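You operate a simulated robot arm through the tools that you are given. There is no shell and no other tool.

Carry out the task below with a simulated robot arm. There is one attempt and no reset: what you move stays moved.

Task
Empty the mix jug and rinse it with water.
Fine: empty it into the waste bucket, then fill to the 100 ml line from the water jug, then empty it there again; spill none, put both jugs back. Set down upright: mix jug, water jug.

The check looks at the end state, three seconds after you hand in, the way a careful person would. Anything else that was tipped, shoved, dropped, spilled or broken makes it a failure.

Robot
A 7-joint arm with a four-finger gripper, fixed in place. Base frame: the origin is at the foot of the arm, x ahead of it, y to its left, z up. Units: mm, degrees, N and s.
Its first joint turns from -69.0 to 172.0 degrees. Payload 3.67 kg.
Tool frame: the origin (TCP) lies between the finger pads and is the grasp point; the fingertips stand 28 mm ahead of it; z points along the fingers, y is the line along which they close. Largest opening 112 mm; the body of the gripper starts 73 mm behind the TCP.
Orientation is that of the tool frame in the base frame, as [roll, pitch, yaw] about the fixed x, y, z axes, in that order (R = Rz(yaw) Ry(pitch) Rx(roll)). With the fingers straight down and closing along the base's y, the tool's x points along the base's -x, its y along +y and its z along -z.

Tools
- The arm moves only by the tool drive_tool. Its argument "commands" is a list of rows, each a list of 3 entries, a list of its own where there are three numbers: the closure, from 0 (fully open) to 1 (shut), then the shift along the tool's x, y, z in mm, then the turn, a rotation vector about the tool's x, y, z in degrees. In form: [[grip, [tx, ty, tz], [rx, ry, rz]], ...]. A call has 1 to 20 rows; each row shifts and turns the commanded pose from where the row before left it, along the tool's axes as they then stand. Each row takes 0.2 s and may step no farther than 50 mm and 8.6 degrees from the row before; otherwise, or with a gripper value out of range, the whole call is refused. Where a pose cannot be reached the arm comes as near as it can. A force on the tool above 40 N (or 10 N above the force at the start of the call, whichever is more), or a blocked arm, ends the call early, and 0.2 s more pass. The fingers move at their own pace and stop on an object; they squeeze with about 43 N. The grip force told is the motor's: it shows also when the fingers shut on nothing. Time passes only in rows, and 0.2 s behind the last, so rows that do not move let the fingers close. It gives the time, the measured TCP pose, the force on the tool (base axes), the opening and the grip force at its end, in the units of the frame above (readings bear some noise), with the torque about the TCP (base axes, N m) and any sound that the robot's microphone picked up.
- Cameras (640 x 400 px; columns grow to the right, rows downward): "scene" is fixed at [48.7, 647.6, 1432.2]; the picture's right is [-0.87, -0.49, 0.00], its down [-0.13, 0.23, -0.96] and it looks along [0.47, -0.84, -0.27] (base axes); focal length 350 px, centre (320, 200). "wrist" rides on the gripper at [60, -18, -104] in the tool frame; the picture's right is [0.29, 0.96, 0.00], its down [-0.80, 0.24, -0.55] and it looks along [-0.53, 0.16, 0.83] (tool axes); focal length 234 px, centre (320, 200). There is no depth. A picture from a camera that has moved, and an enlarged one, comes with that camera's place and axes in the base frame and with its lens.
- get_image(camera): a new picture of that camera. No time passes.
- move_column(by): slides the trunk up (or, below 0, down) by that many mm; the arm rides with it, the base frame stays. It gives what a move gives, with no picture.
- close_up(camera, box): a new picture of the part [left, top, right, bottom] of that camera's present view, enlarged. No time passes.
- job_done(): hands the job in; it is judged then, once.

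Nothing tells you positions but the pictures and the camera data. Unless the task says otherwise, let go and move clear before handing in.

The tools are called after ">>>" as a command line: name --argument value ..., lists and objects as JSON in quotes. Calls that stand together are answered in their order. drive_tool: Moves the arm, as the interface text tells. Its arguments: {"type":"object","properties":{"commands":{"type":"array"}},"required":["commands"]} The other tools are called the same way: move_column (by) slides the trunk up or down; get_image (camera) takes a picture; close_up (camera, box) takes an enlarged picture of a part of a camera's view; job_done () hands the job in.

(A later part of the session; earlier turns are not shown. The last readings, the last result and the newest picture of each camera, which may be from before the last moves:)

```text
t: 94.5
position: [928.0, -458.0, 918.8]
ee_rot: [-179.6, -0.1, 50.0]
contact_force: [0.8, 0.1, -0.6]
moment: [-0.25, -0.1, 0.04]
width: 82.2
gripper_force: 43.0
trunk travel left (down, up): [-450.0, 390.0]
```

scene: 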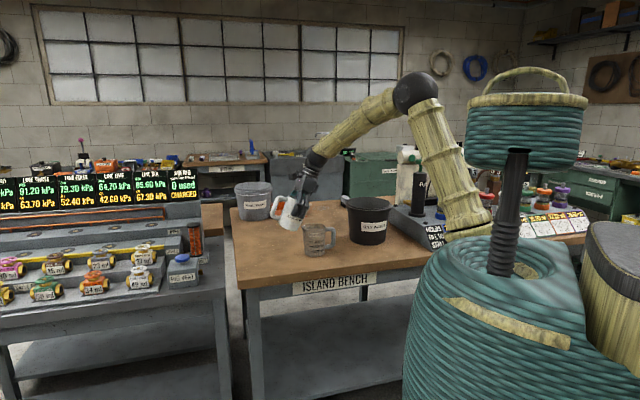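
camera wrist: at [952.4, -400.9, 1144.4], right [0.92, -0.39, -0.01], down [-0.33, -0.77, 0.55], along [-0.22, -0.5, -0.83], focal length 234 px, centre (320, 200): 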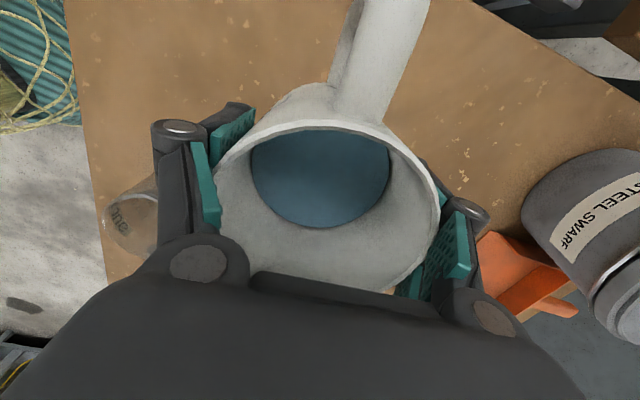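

The jug is just touching. One more mm to seat it.

>>> drive_tool --commands '[[0.4, [0, 0, 0.8], [0, 0, 0]], [0.4, [0, 0, 0], [0, 0, 0]]]'

>>> drive_tool --commands '[[0.4, [0, 0, 0.8], [0, 0, 0]], [0.4, [0, 0, 0], [0, 0, 0]]]'

>>> close_up --camera "scene" --box '[240, 205, 300, 255]'

```text
t: 95.1
position: [925.8, -458.0, 918.7]
ee_rot: [-179.6, -0.2, 50.0]
contact_force: [2.7, -1.3, 3.4]
moment: [-0.47, -0.2, 0.04]
width: 82.1
gripper_force: 43.3
trunk travel left (down, up): [-450.0, 390.0]
```

```text
t: 95.7
position: [925.8, -456.7, 918.7]
ee_rot: [-179.7, -0.2, 50.1]
contact_force: [2.3, -2.3, 10.4]
moment: [-0.69, -0.09, 0.05]
width: 82.0
gripper_force: 42.6
trunk travel left (down, up): [-450.0, 390.0]
```

```text
8.00 times, centred on (270, 230) of scene
camera zoom: at [48.7, 647.6, 1432.2], right [-0.87, -0.49, 0.0], down [-0.13, 0.23, -0.96], along [0.47, -0.84, -0.27], focal length 2799 px, centre (720, -40)
```

zoom: 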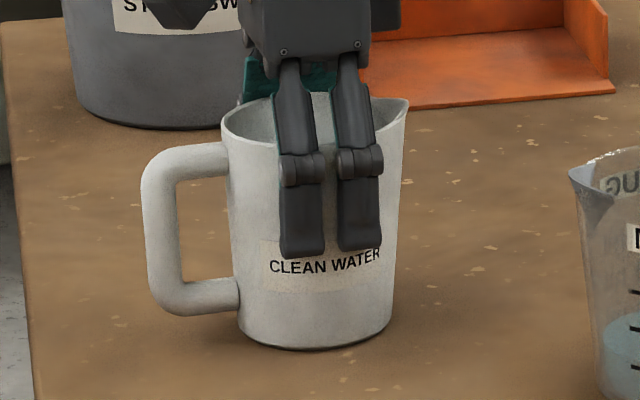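

It's seated (10 N). I relieve slightly and open.

>>> drive_tool --commands '[[0.4, [0, 0, -1], [0, 0, 0]], [0.4, [0, 0, 0], [0, 0, 0]], [0.22, [0, 0, 0], [0, 0, 0]], [0.15, [0, 0, 0], [0, 0, 0]], [0.08, [0, 0, 0], [0, 0, 0]], [0, [0, 0, 0], [0, 0, 0]], [0, [0, 0, 0], [0, 0, 0]]]'

>>> close_up --camera "scene" --box '[240, 205, 300, 255]'

>>> get_image --camera "wrist"

```text
t: 97.3
position: [927.0, -457.4, 918.0]
ee_rot: [-179.6, -0.1, 50.2]
contact_force: [0.4, 0.1, -0.3]
moment: [-0.01, 0.02, -0.02]
width: 112.1
gripper_force: 0.1
trunk travel left (down, up): [-450.0, 390.0]
```

```text
8.00 times, centred on (270, 230) of scene
camera zoom: at [48.7, 647.6, 1432.2], right [-0.87, -0.49, 0.0], down [-0.13, 0.23, -0.96], along [0.47, -0.84, -0.27], focal length 2799 px, centre (720, -40)
```

zoom: 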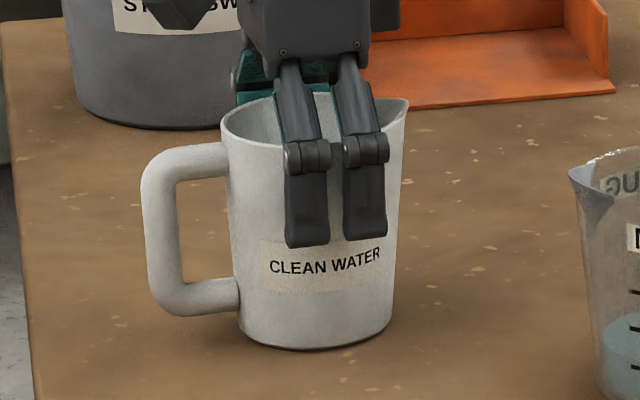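

```text
taken
camera wrist: at [951.9, -400.3, 1023.4], right [0.92, -0.39, -0.01], down [-0.33, -0.77, 0.55], along [-0.22, -0.5, -0.83], focal length 234 px, centre (320, 200)
```

wrist: 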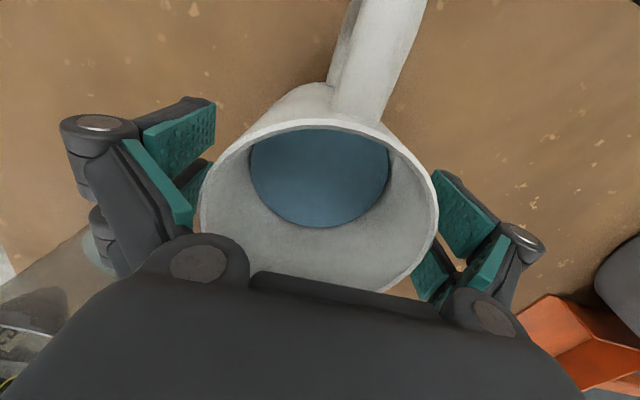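

The water jug stands exactly where it started and is free. I rise clear and check everything.

>>> drive_tool --commands '[[0, [0, 0, -15], [0, 0, 0]], [0, [0, 0, -25], [0, 0, 0]], [0, [0, 0, -35], [0, 0, 0]], [0, [0, 0, -35], [0, 0, 0]], [0, [0, 0, -35], [0, 0, 0]], [0, [0, 0, -40], [0, 0, 0]], [0, [0, 0, 0], [0, 0, 0]]]'

>>> close_up --camera "scene" --box '[235, 195, 345, 265]'

>>> get_image --camera "wrist"

```text
t: 98.9
position: [927.2, -458.1, 1105.6]
ee_rot: [-179.4, -0.2, 50.1]
contact_force: [0.1, -0.8, -0.6]
moment: [0.02, -0.01, -0.02]
width: 112.4
gripper_force: 0.0
trunk travel left (down, up): [-450.0, 390.0]
```

```text
5.71 times, centred on (290, 230) of scene
camera zoom: at [48.7, 647.6, 1432.2], right [-0.87, -0.49, 0.0], down [-0.13, 0.23, -0.96], along [0.47, -0.84, -0.27], focal length 1999 px, centre (491, 29)
```

zoom: 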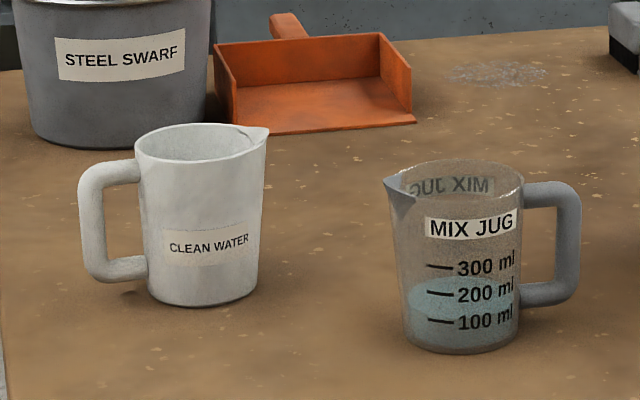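

```text
taken
camera wrist: at [951.9, -400.2, 1210.5], right [0.92, -0.39, -0.01], down [-0.33, -0.77, 0.55], along [-0.22, -0.5, -0.84], focal length 234 px, centre (320, 200)
```

wrist: 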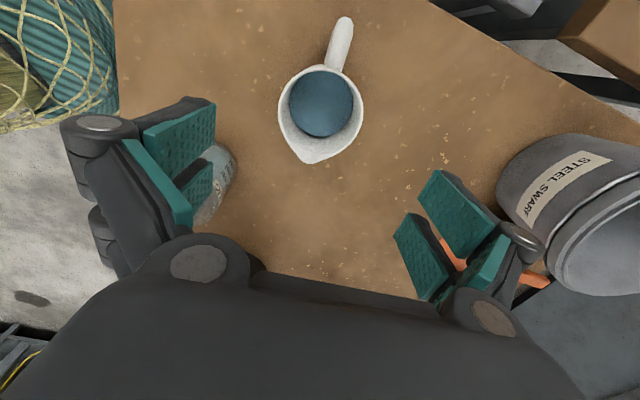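

Both jugs stand well, the table is dry, and the mix jug holds about 100 ml. I go back to the mix jug's side and undo the wrist turn.

>>> drive_tool --commands '[[0, [0, 0, 0], [0, 0, -7.07]], [0, [0, 0, 0], [0, 0, -7.07]], [0, [0, 0, 0], [0, 0, -7.07]], [0, [-22.4, -29.1, 0], [0, 0, 0]], [0, [-22.4, -29.1, 0], [0, 0, 0]], [0, [-22.4, -29.1, 0], [0, 0, 0]], [0, [-22.4, -29.1, 0], [0, 0, 0]], [0, [-22.4, -29.1, 0], [0, 0, 0]], [0, [-22.4, -29.1, 0], [0, 0, 0]], [0, [-22.4, -29.1, 0], [0, 0, 0]], [0, [-22.4, -29.1, 0], [0, 0, 0]], [0, [0, 0, 0], [0, 0, 0]]]'

>>> drive_tool --commands '[[0, [0, 0, 0], [0, 0, -8.5]], [0, [0, 0, 0], [0, 0, -8.5]], [0, [0, 0, 0], [0, 0, -8.5]], [0, [0, 0, 0], [0, 0, -8.5]], [0, [0, 0, 0], [0, 0, -8.5]], [0, [0, 0, 0], [0, 0, -8.5]], [0, [0, 0, 0], [0, 0, -8.5]], [0, [0, 0, 0], [0, 0, -8.5]], [0, [0, 0, 0], [0, 0, -8.5]], [0, [0, 0, 0], [0, 0, -8.5]], [0, [0, 0, 0], [0, 0, -8.5]], [0, [0, 0, 0], [0, 0, -8.5]], [0, [0, 0, 0], [0, 0, -8.5]], [0, [0, 0, 0], [0, 0, -8.5]], [0, [0, 0, 0], [0, 0, -8.5]], [0, [0, 0, 0], [0, 0, -8.5]], [0, [0, 0, 0], [0, 0, -8.5]], [0, [0, 0, 0], [0, 0, -8.5]], [0, [0, 0, 0], [0, 0, 0]]]'

>>> drive_tool --commands '[[0, [0, 0, 0], [0, -8.2, 0]], [0, [0, 0, 0], [0, -8.2, 0]], [0, [0, 0, 0], [0, -8.2, 0]], [0, [0, 0, 0], [0, 0, 0]]]'

>>> get_image --camera "wrist"

>>> get_image --camera "scene"

```text
t: 101.5
position: [648.9, -555.5, 1107.1]
ee_rot: [-179.6, -0.3, 71.3]
contact_force: [-0.6, 0.6, 0.5]
moment: [-0.01, 0.02, 0.0]
width: 111.9
gripper_force: 0.0
trunk travel left (down, up): [-450.0, 390.0]
```

```text
t: 105.5
position: [648.1, -553.8, 1103.2]
ee_rot: [179.5, 0.1, -135.6]
contact_force: [0.0, -0.1, -0.3]
moment: [0.0, 0.02, 0.02]
width: 112.3
gripper_force: 0.0
trunk travel left (down, up): [-450.0, 390.0]
```

```text
t: 106.5
position: [648.8, -554.7, 1103.0]
ee_rot: [179.7, 24.8, -136.0]
contact_force: [-1.0, 0.0, 0.3]
moment: [0.03, 0.0, 0.0]
width: 112.1
gripper_force: 0.0
trunk travel left (down, up): [-450.0, 390.0]
```

```text
taken
camera wrist: at [591.9, -634.4, 1173.9], right [-0.86, 0.5, -0.11], down [0.19, 0.51, 0.84], along [0.48, 0.7, -0.53], focal length 234 px, centre (320, 200)
```

wrist: 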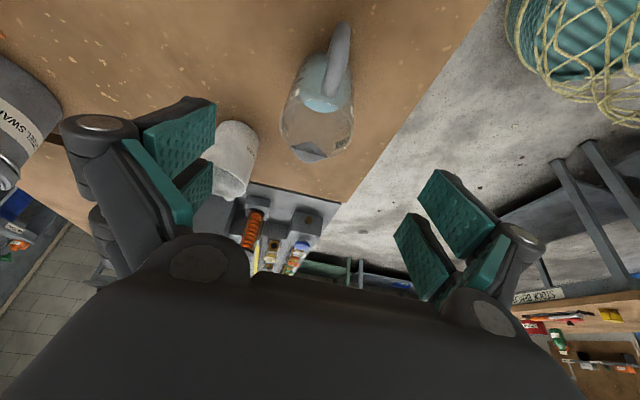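

```text
taken
```

scene: 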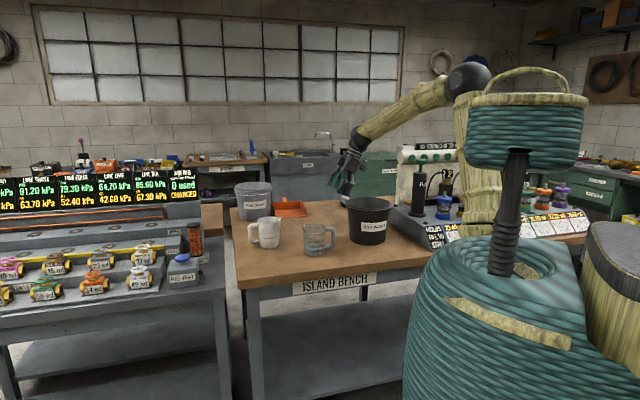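

Back in the grasp orientation at the same standoff as before. I measure the jug's offset from the tool axis once more.

>>> close_up --camera "wrist" --box '[240, 10, 400, 170]'

```text
2.50 times, centred on (320, 90) of wrist
camera zoom: at [591.9, -634.4, 1173.9], right [-0.86, 0.5, -0.11], down [0.19, 0.51, 0.84], along [0.48, 0.7, -0.53], focal length 585 px, centre (320, 475)
```

zoom: 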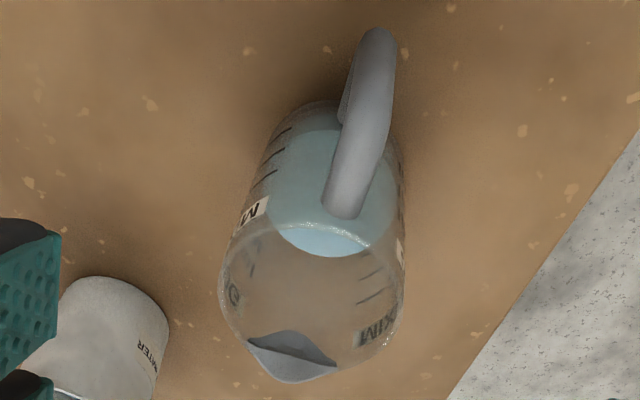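

The jug's grasp point lies 210 mm straight ahead, within about 1 mm of the axis. I advance most of the way and look.

>>> drive_tool --commands '[[0, [0.5, 0.8, 35], [0, 0, 0]], [0, [0, 0, 35], [0, 0, 0]], [0, [0, 0, 30], [0, 0, 0]], [0, [0, 0, 20], [0, 0, 0]], [0, [0, 0, 0], [0, 0, 0]]]'

>>> close_up --camera "wrist" --box '[200, 0, 440, 230]'

>>> close_up --camera "scene" --box '[295, 195, 355, 262]'

```text
t: 107.7
position: [683.8, -519.1, 995.5]
ee_rot: [179.6, 24.7, -135.9]
contact_force: [-0.4, -0.4, -0.2]
moment: [0.01, 0.0, 0.02]
width: 112.2
gripper_force: 0.0
trunk travel left (down, up): [-450.0, 390.0]
```

```text
1.74 times, centred on (320, 115) of wrist
camera zoom: at [627.0, -599.4, 1065.2], right [-0.86, 0.5, -0.11], down [0.19, 0.51, 0.84], along [0.48, 0.7, -0.53], focal length 407 px, centre (320, 348)
```

zoom: 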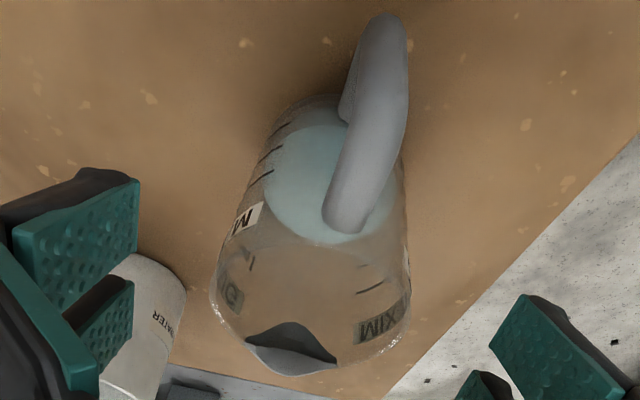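

```text
5.97 times, centred on (325, 228) of scene
camera zoom: at [48.7, 647.6, 1432.2], right [-0.87, -0.49, 0.0], down [-0.13, 0.23, -0.96], along [0.47, -0.84, -0.27], focal length 2089 px, centre (290, 30)
```

zoom: 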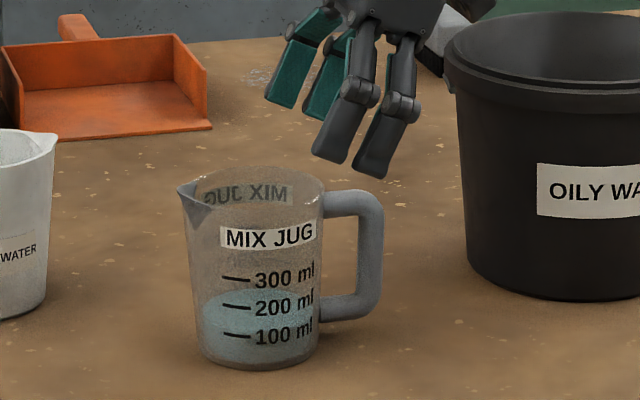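

Alignment looks the same as for the first grasp. I advance to grasp depth with small corrections.

>>> drive_tool --commands '[[0, [-2, 1.5, 22], [0, 0, 0]], [0, [0, 0, 22], [0, 0, 0]], [0, [0, 0, 22], [0, 0, 0]], [0, [0, 0, 22], [0, 0, 0]], [0, [0, 0, 0], [0, 0, 0]]]'

>>> close_up --camera "wrist" --box '[120, 60, 520, 310]'

>>> close_up --camera "scene" --box '[295, 215, 345, 265]'

```text
t: 108.9
position: [710.3, -488.5, 915.2]
ee_rot: [179.6, 24.7, -135.8]
contact_force: [0.3, -0.2, 0.3]
moment: [0.02, -0.01, 0.02]
width: 112.0
gripper_force: 0.1
trunk travel left (down, up): [-450.0, 390.0]
```

```text
1.60 times, centred on (320, 185) of wrist
camera zoom: at [652.7, -569.5, 985.8], right [-0.86, 0.5, -0.11], down [0.19, 0.51, 0.84], along [0.48, 0.7, -0.53], focal length 375 px, centre (320, 224)
```

zoom: 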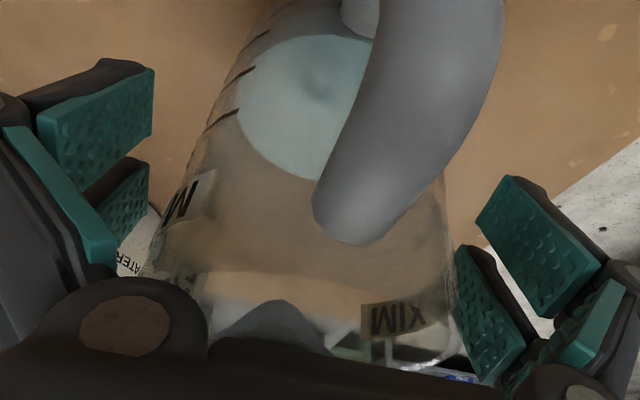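

```text
8.00 times, centred on (320, 240) of scene
camera zoom: at [48.7, 647.6, 1432.2], right [-0.87, -0.49, 0.0], down [-0.13, 0.23, -0.96], along [0.47, -0.84, -0.27], focal length 2799 px, centre (320, -120)
```

zoom: 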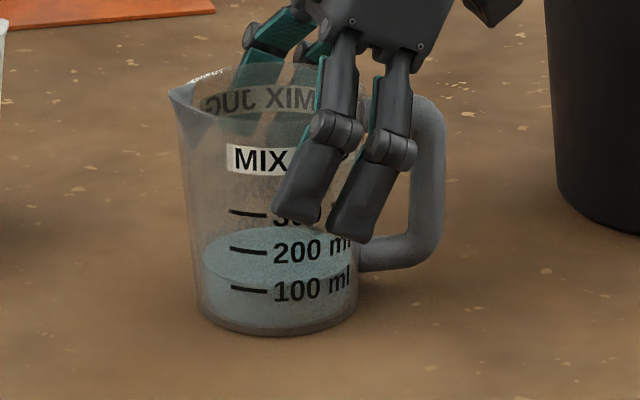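

The jug is untouched and centred between the pads. A small final shift toward the spout, then I close.

>>> drive_tool --commands '[[0, [-2.7, 0, 4.2], [0, 0, 0]], [0, [0, 0, 0], [0, 0, 0]], [0.1, [0, 0, 0], [0, 0, 0]], [0.15, [0, 0, 0], [0, 0, 0]], [0.2, [0, 0, 0], [0, 0, 0]], [0.25, [0, 0, 0], [0, 0, 0]], [0.3, [0, 0, 0], [0, 0, 0]], [0.4, [0, 0, 0], [0, 0, 0]], [0.4, [0, 0, 0], [0, 0, 0]]]'

>>> close_up --camera "wrist" --box '[120, 60, 520, 310]'

>>> close_up --camera "scene" --box '[295, 215, 345, 265]'

```text
t: 110.9
position: [711.0, -486.1, 912.6]
ee_rot: [179.4, 24.7, -136.0]
contact_force: [0.4, 0.2, -0.5]
moment: [-0.03, -0.01, -0.02]
width: 85.7
gripper_force: 43.1
trunk travel left (down, up): [-450.0, 390.0]
```

```text
1.60 times, centred on (320, 185) of wrist
camera zoom: at [655.2, -566.8, 983.2], right [-0.86, 0.5, -0.11], down [0.19, 0.51, 0.84], along [0.48, 0.7, -0.53], focal length 375 px, centre (320, 224)
```

zoom: 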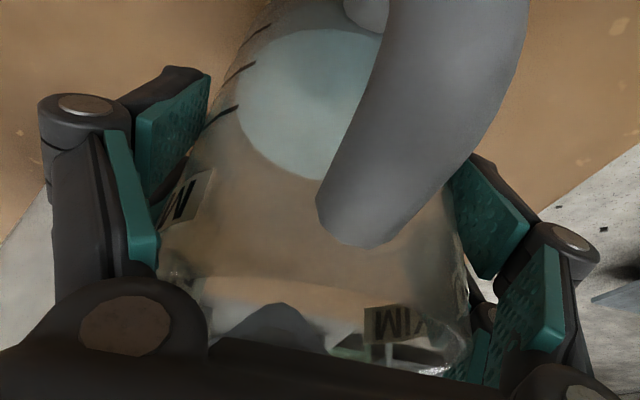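

```text
8.00 times, centred on (320, 240) of scene
camera zoom: at [48.7, 647.6, 1432.2], right [-0.87, -0.49, 0.0], down [-0.13, 0.23, -0.96], along [0.47, -0.84, -0.27], focal length 2799 px, centre (320, -120)
```

zoom: 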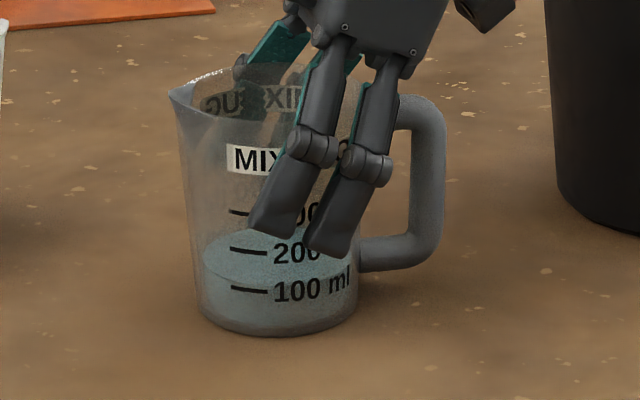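

Firm grip again. I lift slowly, then raise as before.

>>> drive_tool --commands '[[0.4, [-2.1, 0, -4.55], [0, 0, 0]], [0.4, [-4.2, 0, -9.1], [0, 0, 0]], [0.4, [-4.2, 0, -9.1], [0, 0, 0]], [0.4, [0, 0, 0], [0, 0, 0]]]'

>>> close_up --camera "scene" --box '[293, 195, 348, 255]'

>>> drive_tool --commands '[[0.4, [-4.2, 0, -9.1], [0, 0, 0]], [0.4, [-7.5, 0, -16.4], [0, 0, 0]], [0.4, [-7.5, 0, -16.4], [0, 0, 0]], [0.4, [-7.5, 0, -16.4], [0, 0, 0]], [0.4, [-7.5, 0, -16.4], [0, 0, 0]], [0.4, [-7.5, 0, -16.4], [0, 0, 0]], [0.4, [-7.5, 0, -16.4], [0, 0, 0]], [0.4, [-7.5, 0, -16.4], [0, 0, 0]], [0.4, [-7.5, 0, -16.4], [0, 0, 0]], [0.4, [-7.5, 0, -16.4], [0, 0, 0]], [0.4, [-5, 0, -11], [0, 0, 0]], [0.4, [0, 0, 0], [0, 0, 0]]]'

>>> close_up --camera "scene" --box '[290, 140, 360, 210]'

```text
t: 111.9
position: [713.6, -485.1, 937.0]
ee_rot: [179.4, 24.7, -135.8]
contact_force: [0.0, -0.9, -1.6]
moment: [0.05, -0.05, -0.03]
width: 84.7
gripper_force: 43.3
trunk travel left (down, up): [-450.0, 390.0]
```

```text
6.67 times, centred on (320, 225) of scene
camera zoom: at [48.7, 647.6, 1432.2], right [-0.87, -0.49, 0.0], down [-0.13, 0.23, -0.96], along [0.47, -0.84, -0.27], focal length 2332 px, centre (317, 33)
```

zoom: 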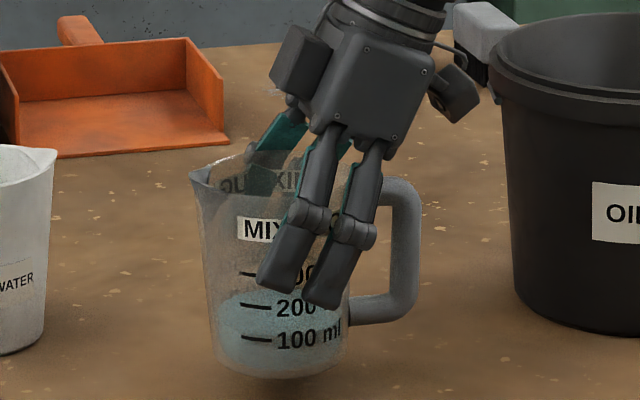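

```text
t: 114.5
position: [714.1, -490.1, 1120.9]
ee_rot: [179.5, 24.7, -136.0]
contact_force: [0.7, 0.5, -3.5]
moment: [0.09, -0.01, 0.0]
width: 83.5
gripper_force: 43.0
trunk travel left (down, up): [-450.0, 390.0]
```

```text
5.71 times, centred on (325, 175) of scene
camera zoom: at [48.7, 647.6, 1432.2], right [-0.87, -0.49, 0.0], down [-0.13, 0.23, -0.96], along [0.47, -0.84, -0.27], focal length 1999 px, centre (291, 343)
```

zoom: 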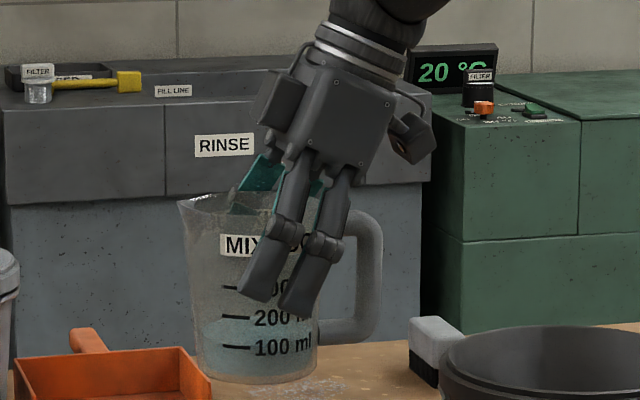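

Level and stable with the rinse water in it. I repeat the same pre-tilt and carry to the bucket.

>>> drive_tool --commands '[[0.4, [0, 0, 0], [0, 2.5, 0]], [0.4, [0, 0, 0], [0, 4, 0]], [0.4, [0, 0, 0], [0, 4, 0]], [0.4, [0, 0, 0], [0, 4, 0]], [0.4, [0, 0, 0], [0, 4, 0]], [0.4, [0, 0, 0], [0, 4, 0]], [0.4, [0, 0, 0], [0, 4, 0]], [0.4, [0, 0, 0], [0, 4, 0]], [0.4, [0, 0, 0], [0, 4, 0]], [0.4, [0, 0, 0], [0, 4, 0]], [0.4, [0, 0, 0], [0, 1.5, 0]], [0.4, [0, 0, 0], [0, 0, 0]]]'

>>> drive_tool --commands '[[0.4, [13.9, -2.8, 3.8], [0, 0, 0]], [0.4, [27.8, -5.55, 7.6], [0, 0, 0]], [0.4, [27.8, -5.55, 7.6], [0, 0, 0]], [0.4, [27.8, -5.55, 7.6], [0, 0, 0]], [0.4, [27.8, -5.55, 7.6], [0, 0, 0]], [0.4, [27.8, -5.55, 7.6], [0, 0, 0]], [0.4, [27.8, -5.55, 7.6], [0, 0, 0]], [0.4, [27.8, -5.55, 7.6], [0, 0, 0]], [0.4, [27.8, -5.55, 7.6], [0, 0, 0]], [0.4, [27.8, -5.55, 7.6], [0, 0, 0]], [0.4, [27.8, -5.55, 7.6], [0, 0, 0]], [0.4, [27.8, -5.55, 7.6], [0, 0, 0]], [0.4, [13.9, -2.8, 3.8], [0, 0, 0]], [0.4, [0, 0, 0], [0, 0, 0]]]'

>>> close_up --camera "scene" --box '[310, 140, 420, 250]'

>>> get_image --camera "wrist"

```text
t: 117.1
position: [712.9, -488.4, 1123.1]
ee_rot: [179.5, -15.3, -135.6]
contact_force: [0.1, 0.8, -1.2]
moment: [-0.08, -0.09, 0.01]
width: 83.2
gripper_force: 42.6
trunk travel left (down, up): [-450.0, 390.0]
```

```text
t: 120.1
position: [512.2, -777.6, 1120.8]
ee_rot: [179.5, -15.3, -135.6]
contact_force: [-0.9, 0.7, -1.8]
moment: [0.08, 0.0, -0.04]
width: 83.5
gripper_force: 43.8
trunk travel left (down, up): [-450.0, 390.0]
```

```text
3.64 times, centred on (365, 195) of scene
camera zoom: at [48.7, 647.6, 1432.2], right [-0.87, -0.49, 0.0], down [-0.13, 0.23, -0.96], along [0.47, -0.84, -0.27], focal length 1272 px, centre (156, 218)
```

zoom: 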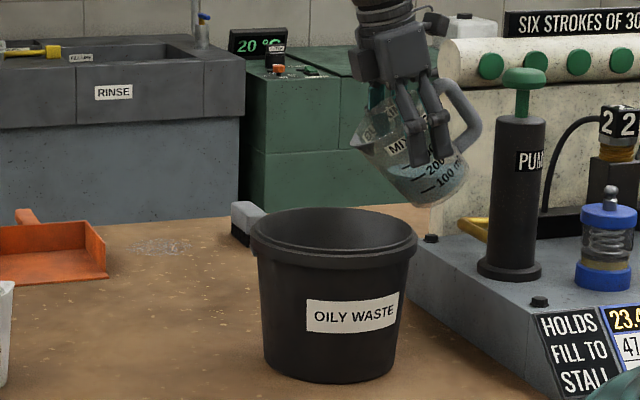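

```text
taken
camera wrist: at [504.6, -810.3, 1237.9], right [-0.87, 0.49, 0.08], down [0.49, 0.81, 0.33], along [0.09, 0.32, -0.94], focal length 234 px, centre (320, 200)
```

wrist: 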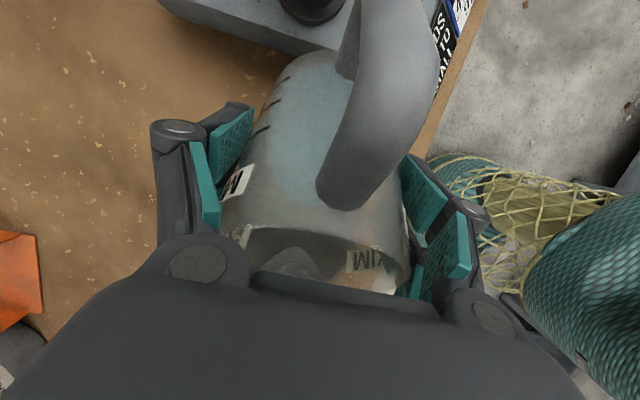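

Same place as in the first pour. I nudge sideways 10 mm and tilt to 57° as before.

>>> drive_tool --commands '[[0.4, [0, 10, 0], [0, 0, 0]], [0.4, [-1.7, 0, 2.45], [0, 3.4, 0]], [0.4, [-1.7, 0, 2.45], [0, 3.4, 0]], [0.4, [-1.7, 0, 2.45], [0, 3.4, 0]], [0.4, [-1.7, 0, 2.45], [0, 3.4, 0]], [0.4, [-1.7, 0, 2.45], [0, 3.4, 0]], [0.4, [0, 0, 0], [0, 0, 0]]]'

>>> drive_tool --commands '[[0.4, [0.7, 0, -2.3], [0, 2, 0]], [0.4, [0.7, 0, -2.3], [0, 2, 0]], [0.4, [0.7, 0, -2.3], [0, 2, 0]], [0.4, [0.7, 0, -2.3], [0, 2, 0]], [0.4, [0.7, 0, -2.3], [0, 2, 0]], [0.4, [0.7, 0, -2.3], [0, 2, 0]], [0.4, [0.7, 0, -2.3], [0, 2, 0]]]'

>>> close_up --camera "scene" --box '[310, 140, 420, 250]'

>>> get_image --camera "wrist"

```text
t: 121.7
position: [507.1, -766.6, 1107.3]
ee_rot: [179.5, -32.3, -135.4]
contact_force: [-1.0, -0.7, -3.8]
moment: [0.05, -0.04, -0.01]
width: 83.2
gripper_force: 42.7
trunk travel left (down, up): [-450.0, 390.0]
```

```text
t: 123.3
position: [510.6, -761.4, 1123.2]
ee_rot: [179.4, -46.3, -135.2]
contact_force: [-0.2, -0.7, -2.8]
moment: [0.08, -0.05, 0.04]
width: 83.4
gripper_force: 43.4
trunk travel left (down, up): [-450.0, 390.0]
```

```text
3.64 times, centred on (365, 195) of scene
camera zoom: at [48.7, 647.6, 1432.2], right [-0.87, -0.49, 0.0], down [-0.13, 0.23, -0.96], along [0.47, -0.84, -0.27], focal length 1272 px, centre (156, 218)
```

zoom: 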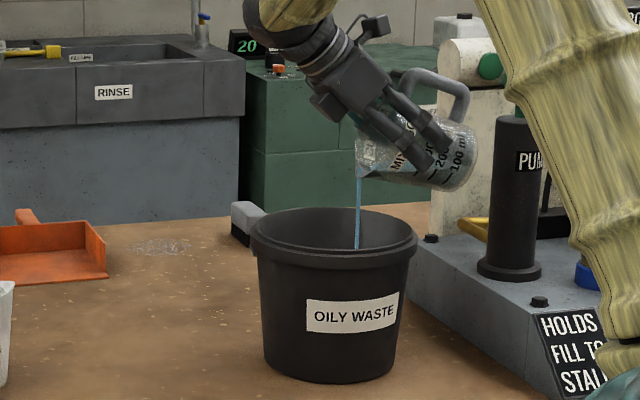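

```text
taken
camera wrist: at [549.4, -751.8, 1238.8], right [-0.81, 0.55, 0.22], down [0.51, 0.84, -0.19], along [-0.29, -0.05, -0.96], focal length 234 px, centre (320, 200)
```

wrist: 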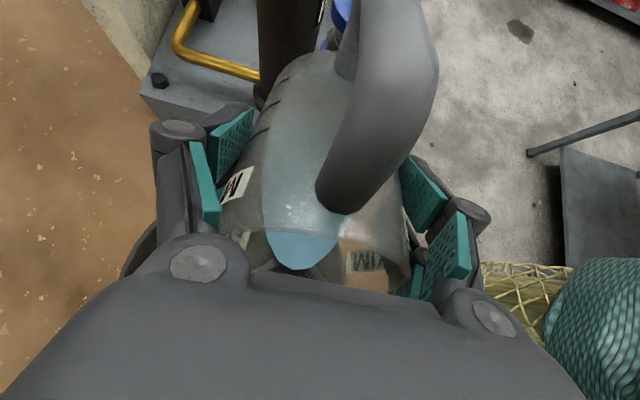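

The rinse water streams cleanly into the bucket. I continue the tilt to about 101° and hold, as before.

>>> drive_tool --commands '[[0.4, [0.7, 0, -2.3], [0, 2, 0]], [0.4, [0.7, 0, -2.3], [0, 2, 0]], [0.4, [0.7, 0, -2.3], [0, 2, 0]], [0.4, [0.7, 0, -2.3], [0, 2, 0]], [0.4, [0.7, 0, -2.3], [0, 2, 0]], [0.4, [0.7, 0, -2.3], [0, 2, 0]], [0.4, [0.7, 0, -2.3], [0, 2, 0]], [0.4, [0.7, 0, -2.3], [0, 2, 0]], [0.4, [0.7, 0, -2.3], [0, 2, 0]], [0.4, [0.7, 0, -2.3], [0, 2, 0]], [0.4, [0.7, 0, -2.3], [0, 2, 0]], [0.4, [0.7, 0, -2.3], [0, 2, 0]], [0.4, [0.7, 0, -2.3], [0, 2, 0]], [0.4, [0.7, 0, -2.3], [0, 2, 0]], [0.4, [0.7, 0, -2.3], [0, 2, 0]], [0.4, [0, 0, 0], [0, 0, 0]], [0.4, [0, 0, 0], [0, 0, 0]], [0.4, [0, 0, 0], [0, 0, 0]], [0.4, [0, 0, 0], [0, 0, 0]], [0.4, [0, 0, 0], [0, 0, 0]]]'

>>> get_image --camera "wrist"

>>> get_image --camera "scene"

```text
t: 127.5
position: [528.3, -745.4, 1147.6]
ee_rot: [178.2, -76.3, -133.9]
contact_force: [0.2, 0.1, -1.2]
moment: [0.0, -0.03, -0.04]
width: 84.7
gripper_force: 43.0
trunk travel left (down, up): [-450.0, 390.0]
```

```text
taken
camera wrist: at [604.9, -698.0, 1232.1], right [-0.72, 0.64, 0.29], down [0.35, 0.68, -0.64], along [-0.6, -0.36, -0.71], focal length 234 px, centre (320, 200)
```

wrist: 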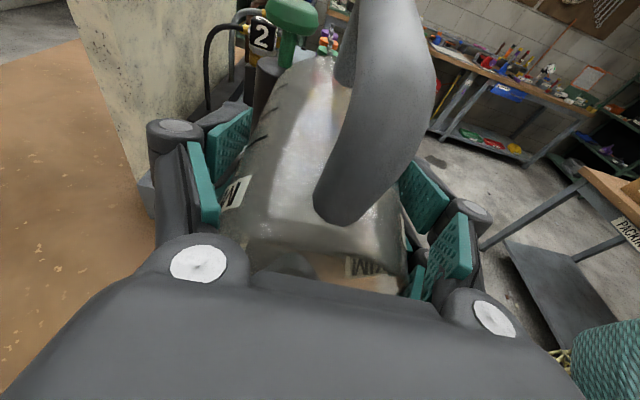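

```text
taken
```

scene: 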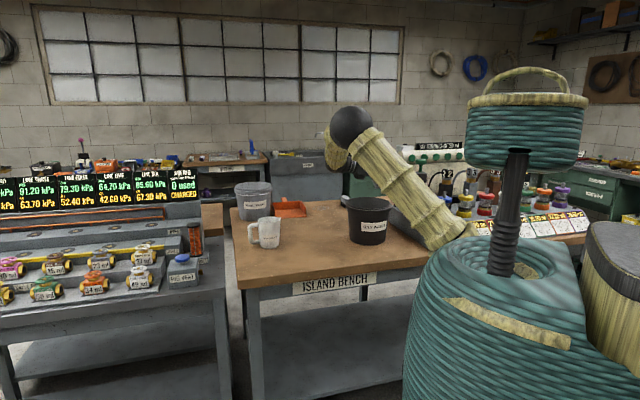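

The jug is empty. I hold one more second for drips, then tilt back over the bucket.

>>> drive_tool --commands '[[0.4, [0, 0, 0], [0, 0, 0]], [0.4, [0, 0, 0], [0, 0, 0]], [0.4, [0, 0, 0], [0, 0, 0]], [0.4, [0, 0, 0], [0, 0, 0]], [0.4, [-1.66, 0, 4.55], [0, -4, 0]], [0.4, [-1.66, 0, 4.55], [0, -4, 0]], [0.4, [-1.66, 0, 4.55], [0, -4, 0]], [0.4, [-1.66, 0, 4.55], [0, -4, 0]], [0.4, [-1.66, 0, 4.55], [0, -4, 0]], [0.4, [-1.66, 0, 4.55], [0, -4, 0]], [0.4, [-1.66, 0, 4.55], [0, -4, 0]], [0.4, [-1.66, 0, 4.55], [0, -4, 0]], [0.4, [-1.66, 0, 4.55], [0, -4, 0]], [0.4, [-1.66, 0, 4.55], [0, -4, 0]], [0.4, [-1.66, 0, 4.55], [0, -4, 0]], [0.4, [0, 0, 0], [0, 0, 0]]]'

>>> close_up --camera "scene" --box '[310, 140, 420, 250]'

>>> get_image --camera "wrist"

```text
t: 130.9
position: [507.3, -766.4, 1106.5]
ee_rot: [179.6, -32.3, -135.4]
contact_force: [1.0, 0.5, -1.7]
moment: [0.0, -0.04, 0.01]
width: 85.0
gripper_force: 42.7
trunk travel left (down, up): [-450.0, 390.0]
```

```text
3.64 times, centred on (365, 195) of scene
camera zoom: at [48.7, 647.6, 1432.2], right [-0.87, -0.49, 0.0], down [-0.13, 0.23, -0.96], along [0.47, -0.84, -0.27], focal length 1272 px, centre (156, 218)
```

zoom: 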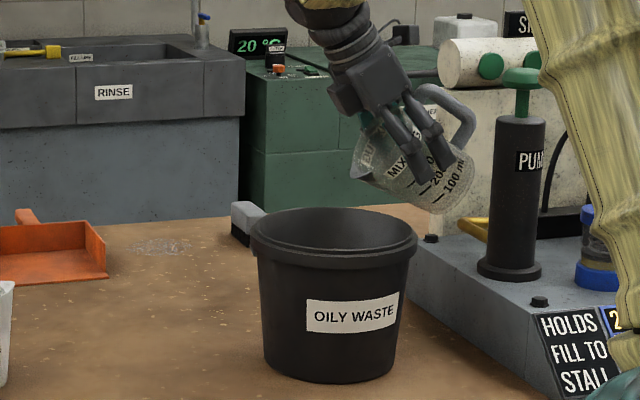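

```text
taken
camera wrist: at [524.5, -776.2, 1227.6], right [-0.84, 0.51, 0.16], down [0.53, 0.85, 0.04], along [-0.11, 0.12, -0.99], focal length 234 px, centre (320, 200)
```

wrist: 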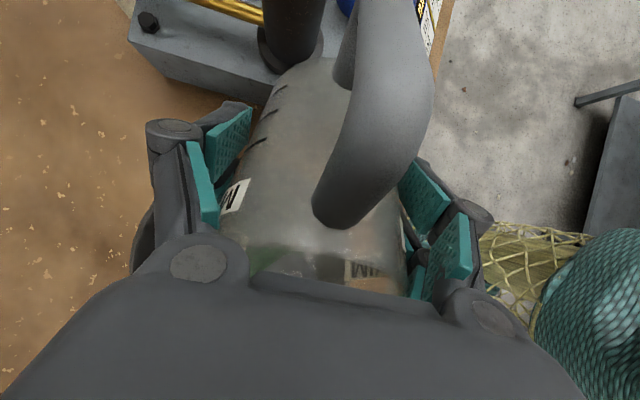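

Empty and clean. I carry it back to its spot and set it upright above it.

>>> drive_tool --commands '[[0.4, [1.7, 0, -2.45], [0, -3.4, 0]], [0.4, [1.7, 0, -2.45], [0, -3.4, 0]], [0.4, [1.7, 0, -2.45], [0, -3.4, 0]], [0.4, [1.7, 0, -2.45], [0, -3.4, 0]], [0.4, [1.7, 0, -2.45], [0, -3.4, 0]], [0.4, [0, -10, 0], [0, 0, 0]], [0.4, [-13.9, 2.8, -3.8], [0, 0, 0]], [0.4, [-27.8, 5.55, -7.6], [0, 0, 0]], [0.4, [-27.8, 5.55, -7.6], [0, 0, 0]], [0.4, [-27.8, 5.55, -7.6], [0, 0, 0]], [0.4, [-27.8, 5.55, -7.6], [0, 0, 0]], [0.4, [-27.8, 5.55, -7.6], [0, 0, 0]], [0.4, [-27.8, 5.55, -7.6], [0, 0, 0]], [0.4, [-27.8, 5.55, -7.6], [0, 0, 0]], [0.4, [-27.8, 5.55, -7.6], [0, 0, 0]], [0.4, [-27.8, 5.55, -7.6], [0, 0, 0]], [0.4, [-27.8, 5.55, -7.6], [0, 0, 0]], [0.4, [-27.8, 5.55, -7.6], [0, 0, 0]], [0.4, [-13.9, 2.8, -3.8], [0, 0, 0]], [0.4, [0, 0, 0], [0, 0, 0]]]'

>>> drive_tool --commands '[[0.4, [0, 0, 0], [0, -4, 0]], [0.4, [0, 0, 0], [0, -4, 0]], [0.4, [0, 0, 0], [0, -4, 0]], [0.4, [0, 0, 0], [0, -4, 0]], [0.4, [0, 0, 0], [0, -4, 0]], [0.4, [0, 0, 0], [0, -4, 0]], [0.4, [0, 0, 0], [0, -4, 0]], [0.4, [0, 0, 0], [0, -4, 0]], [0.4, [0, 0, 0], [0, -4, 0]], [0.4, [0, 0, 0], [0, -4, 0]], [0.4, [0, 0, 0], [0, 0, 0]]]'

>>> close_up --camera "scene" --box '[290, 140, 360, 210]'

>>> get_image --camera "scene"

```text
t: 135.1
position: [715.5, -486.0, 1121.8]
ee_rot: [179.4, -15.3, -135.6]
contact_force: [0.8, -0.2, -0.9]
moment: [0.0, -0.02, -0.01]
width: 85.2
gripper_force: 43.5
trunk travel left (down, up): [-450.0, 390.0]
```

```text
t: 137.5
position: [715.0, -485.4, 1122.2]
ee_rot: [179.5, 24.7, -135.9]
contact_force: [1.1, 0.5, -1.6]
moment: [0.01, -0.03, 0.0]
width: 85.4
gripper_force: 43.4
trunk travel left (down, up): [-450.0, 390.0]
```

```text
5.71 times, centred on (325, 175) of scene
camera zoom: at [48.7, 647.6, 1432.2], right [-0.87, -0.49, 0.0], down [-0.13, 0.23, -0.96], along [0.47, -0.84, -0.27], focal length 1999 px, centre (291, 343)
```

zoom: 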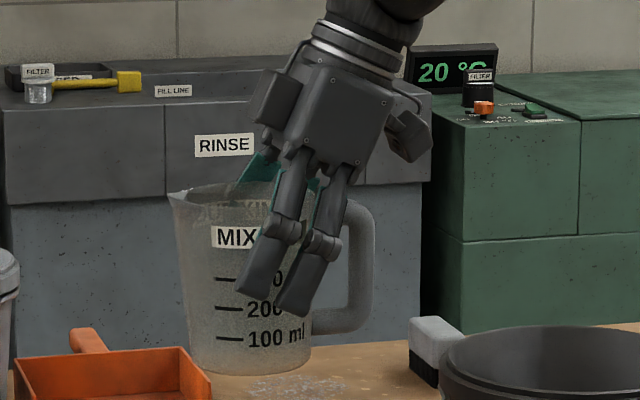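

```text
taken
```

scene: 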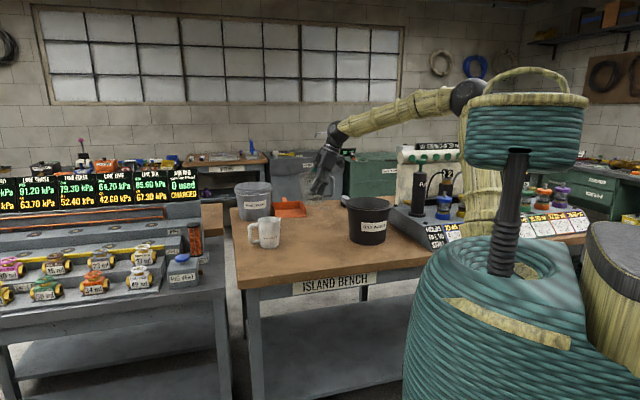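

The jug has again crept about 6 mm toward its spout in the grip. I compensate and lower it toward the original spot.

>>> drive_tool --commands '[[0.4, [7.7, 0.18, 14.8], [0, 0, 0]], [0.4, [7.7, 0.18, 14.8], [0, 0, 0]], [0.4, [7.7, 0.18, 14.8], [0, 0, 0]], [0.4, [7.7, 0.18, 14.8], [0, 0, 0]], [0.4, [7.7, 0.18, 14.8], [0, 0, 0]], [0.4, [7.7, 0.18, 14.8], [0, 0, 0]], [0.4, [7.7, 0.18, 14.8], [0, 0, 0]], [0.4, [7.7, 0.18, 14.8], [0, 0, 0]], [0.4, [7.7, 0.18, 14.8], [0, 0, 0]], [0.4, [7.7, 0.18, 14.8], [0, 0, 0]], [0.4, [7.7, 0.18, 14.8], [0, 0, 0]], [0.4, [7.7, 0.18, 14.8], [0, 0, 0]], [0.4, [0, 0, 0], [0, 0, 0]]]'

>>> close_up --camera "scene" --box '[295, 215, 345, 265]'

```text
t: 140.3
position: [702.7, -489.4, 923.0]
ee_rot: [179.6, 24.7, -136.0]
contact_force: [0.1, -0.1, -0.6]
moment: [-0.02, -0.02, 0.0]
width: 85.3
gripper_force: 43.4
trunk travel left (down, up): [-450.0, 390.0]
```

```text
8.00 times, centred on (320, 240) of scene
camera zoom: at [48.7, 647.6, 1432.2], right [-0.87, -0.49, 0.0], down [-0.13, 0.23, -0.96], along [0.47, -0.84, -0.27], focal length 2799 px, centre (320, -120)
```

zoom: 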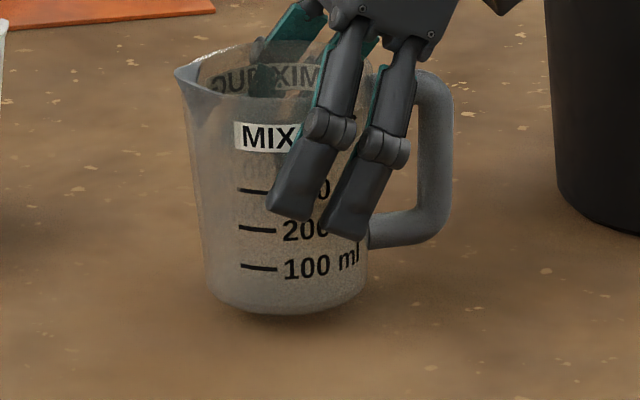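

It needs 4–5 mm toward the spout and about 11 mm down. I correct and settle it in small steps.

>>> drive_tool --commands '[[0.4, [-4.3, 0, 2.0], [0, 0, 0]], [0.4, [1.67, 0, 3.63], [0, 0, 0]], [0.4, [1.25, 0, 2.73], [0, 0, 0]], [0.4, [0.84, 0, 1.82], [0, 0, 0]], [0.4, [0, 0, 0], [0, 0, 0]]]'

>>> close_up --camera "scene" --box '[295, 215, 345, 265]'

>>> drive_tool --commands '[[0.4, [0.42, 0, 0.91], [0, 0, 0]], [0.4, [0, 0, 0], [0, 0, 0]]]'

>>> drive_tool --commands '[[0.4, [0.42, 0, 0.91], [0, 0, 0]], [0.4, [0, 0, 0], [0, 0, 0]]]'

```text
t: 141.5
position: [708.2, -487.5, 911.8]
ee_rot: [179.5, 24.7, -135.8]
contact_force: [-1.3, 0.1, -0.5]
moment: [-0.02, 0.0, -0.01]
width: 85.2
gripper_force: 42.9
trunk travel left (down, up): [-450.0, 390.0]
```

```text
8.00 times, centred on (320, 240) of scene
camera zoom: at [48.7, 647.6, 1432.2], right [-0.87, -0.49, 0.0], down [-0.13, 0.23, -0.96], along [0.47, -0.84, -0.27], focal length 2799 px, centre (320, -120)
```

zoom: 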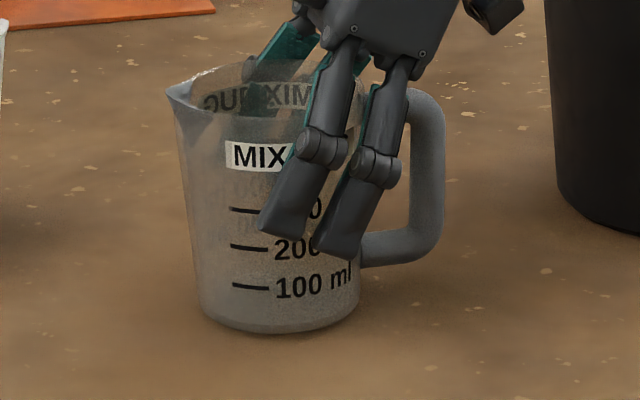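

```text
t: 142.1
position: [707.3, -487.2, 911.6]
ee_rot: [179.5, 24.7, -135.9]
contact_force: [-0.2, 0.3, -1.3]
moment: [0.04, 0.03, 0.0]
width: 85.5
gripper_force: 42.9
trunk travel left (down, up): [-450.0, 390.0]
```

```text
t: 142.7
position: [708.3, -487.3, 910.4]
ee_rot: [179.5, 24.7, -135.9]
contact_force: [-0.5, 0.5, -0.4]
moment: [-0.02, -0.03, -0.03]
width: 85.3
gripper_force: 42.6
trunk travel left (down, up): [-450.0, 390.0]
```

>>> drive_tool --commands '[[0.4, [0.42, 0, 0.91], [0, 0, 0]], [0.4, [0, 0, 0], [0, 0, 0]]]'

>>> drive_tool --commands '[[0.4, [0.42, 0, 0.91], [0, 0, 0]], [0.4, [0, 0, 0], [0, 0, 0]]]'

>>> close_up --camera "scene" --box '[295, 215, 345, 265]'

```text
t: 143.3
position: [706.9, -487.2, 909.1]
ee_rot: [179.5, 24.8, -135.8]
contact_force: [0.5, 0.7, 0.3]
moment: [0.05, -0.08, -0.02]
width: 85.5
gripper_force: 42.7
trunk travel left (down, up): [-450.0, 390.0]
```

```text
t: 143.9
position: [708.5, -486.6, 910.0]
ee_rot: [179.6, 24.7, -135.9]
contact_force: [-1.5, 0.1, 8.4]
moment: [0.33, -0.07, 0.17]
width: 85.4
gripper_force: 43.1
trunk travel left (down, up): [-450.0, 390.0]
```

```text
8.00 times, centred on (320, 240) of scene
camera zoom: at [48.7, 647.6, 1432.2], right [-0.87, -0.49, 0.0], down [-0.13, 0.23, -0.96], along [0.47, -0.84, -0.27], focal length 2799 px, centre (320, -120)
```

zoom: 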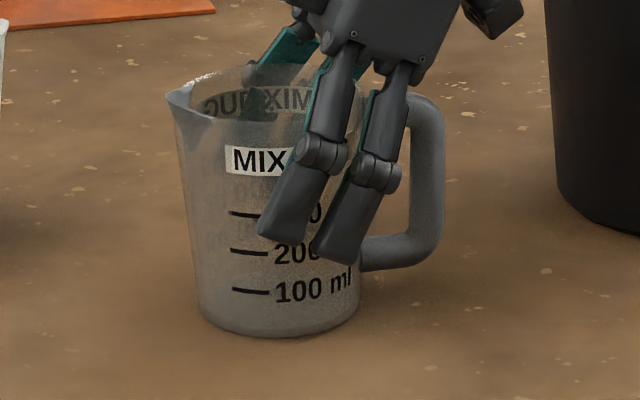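

The jug touches the table (8 N) at its original spot to within 1–2 mm. I relieve the load slightly and open.

>>> drive_tool --commands '[[0.4, [-0.42, 0, -0.91], [0, 0, 0]], [0.4, [0, 0, 0], [0, 0, 0]], [0.22, [0, 0, 0], [0, 0, 0]], [0.12, [0, 0, 0], [0, 0, 0]], [0.05, [0, 0, 0], [0, 0, 0]], [0, [0, 0, 0], [0, 0, 0]], [0, [0, 0, 0], [0, 0, 0]]]'

>>> close_up --camera "scene" --box '[295, 215, 345, 265]'

>>> get_image --camera "wrist"

```text
t: 145.5
position: [707.5, -488.1, 909.4]
ee_rot: [179.6, 24.7, -135.8]
contact_force: [0.1, 1.0, 1.1]
moment: [0.0, -0.01, 0.0]
width: 111.9
gripper_force: 0.1
trunk travel left (down, up): [-450.0, 390.0]
```

```text
8.00 times, centred on (320, 240) of scene
camera zoom: at [48.7, 647.6, 1432.2], right [-0.87, -0.49, 0.0], down [-0.13, 0.23, -0.96], along [0.47, -0.84, -0.27], focal length 2799 px, centre (320, -120)
```

zoom: 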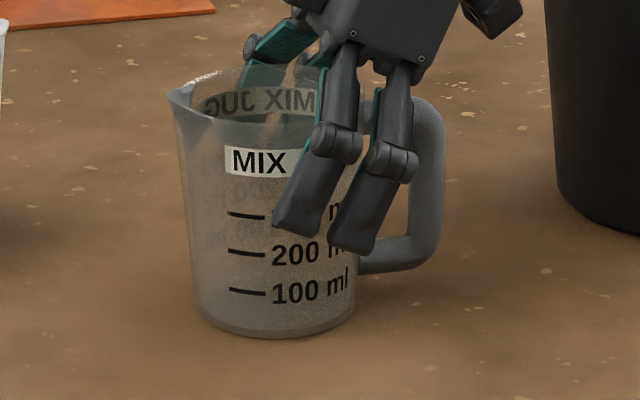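

```text
taken
camera wrist: at [651.4, -568.1, 980.2], right [-0.86, 0.5, -0.11], down [0.19, 0.51, 0.84], along [0.48, 0.7, -0.53], focal length 234 px, centre (320, 200)
```

wrist: 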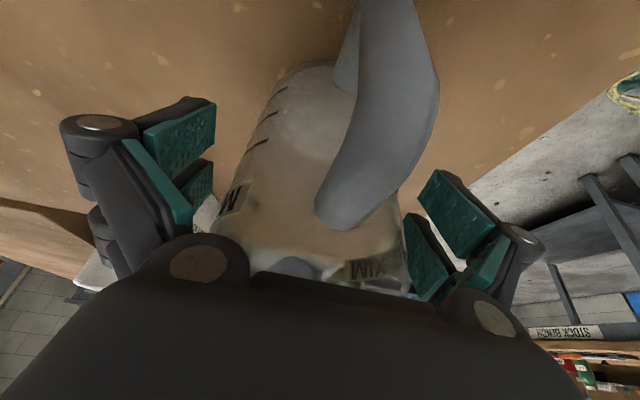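

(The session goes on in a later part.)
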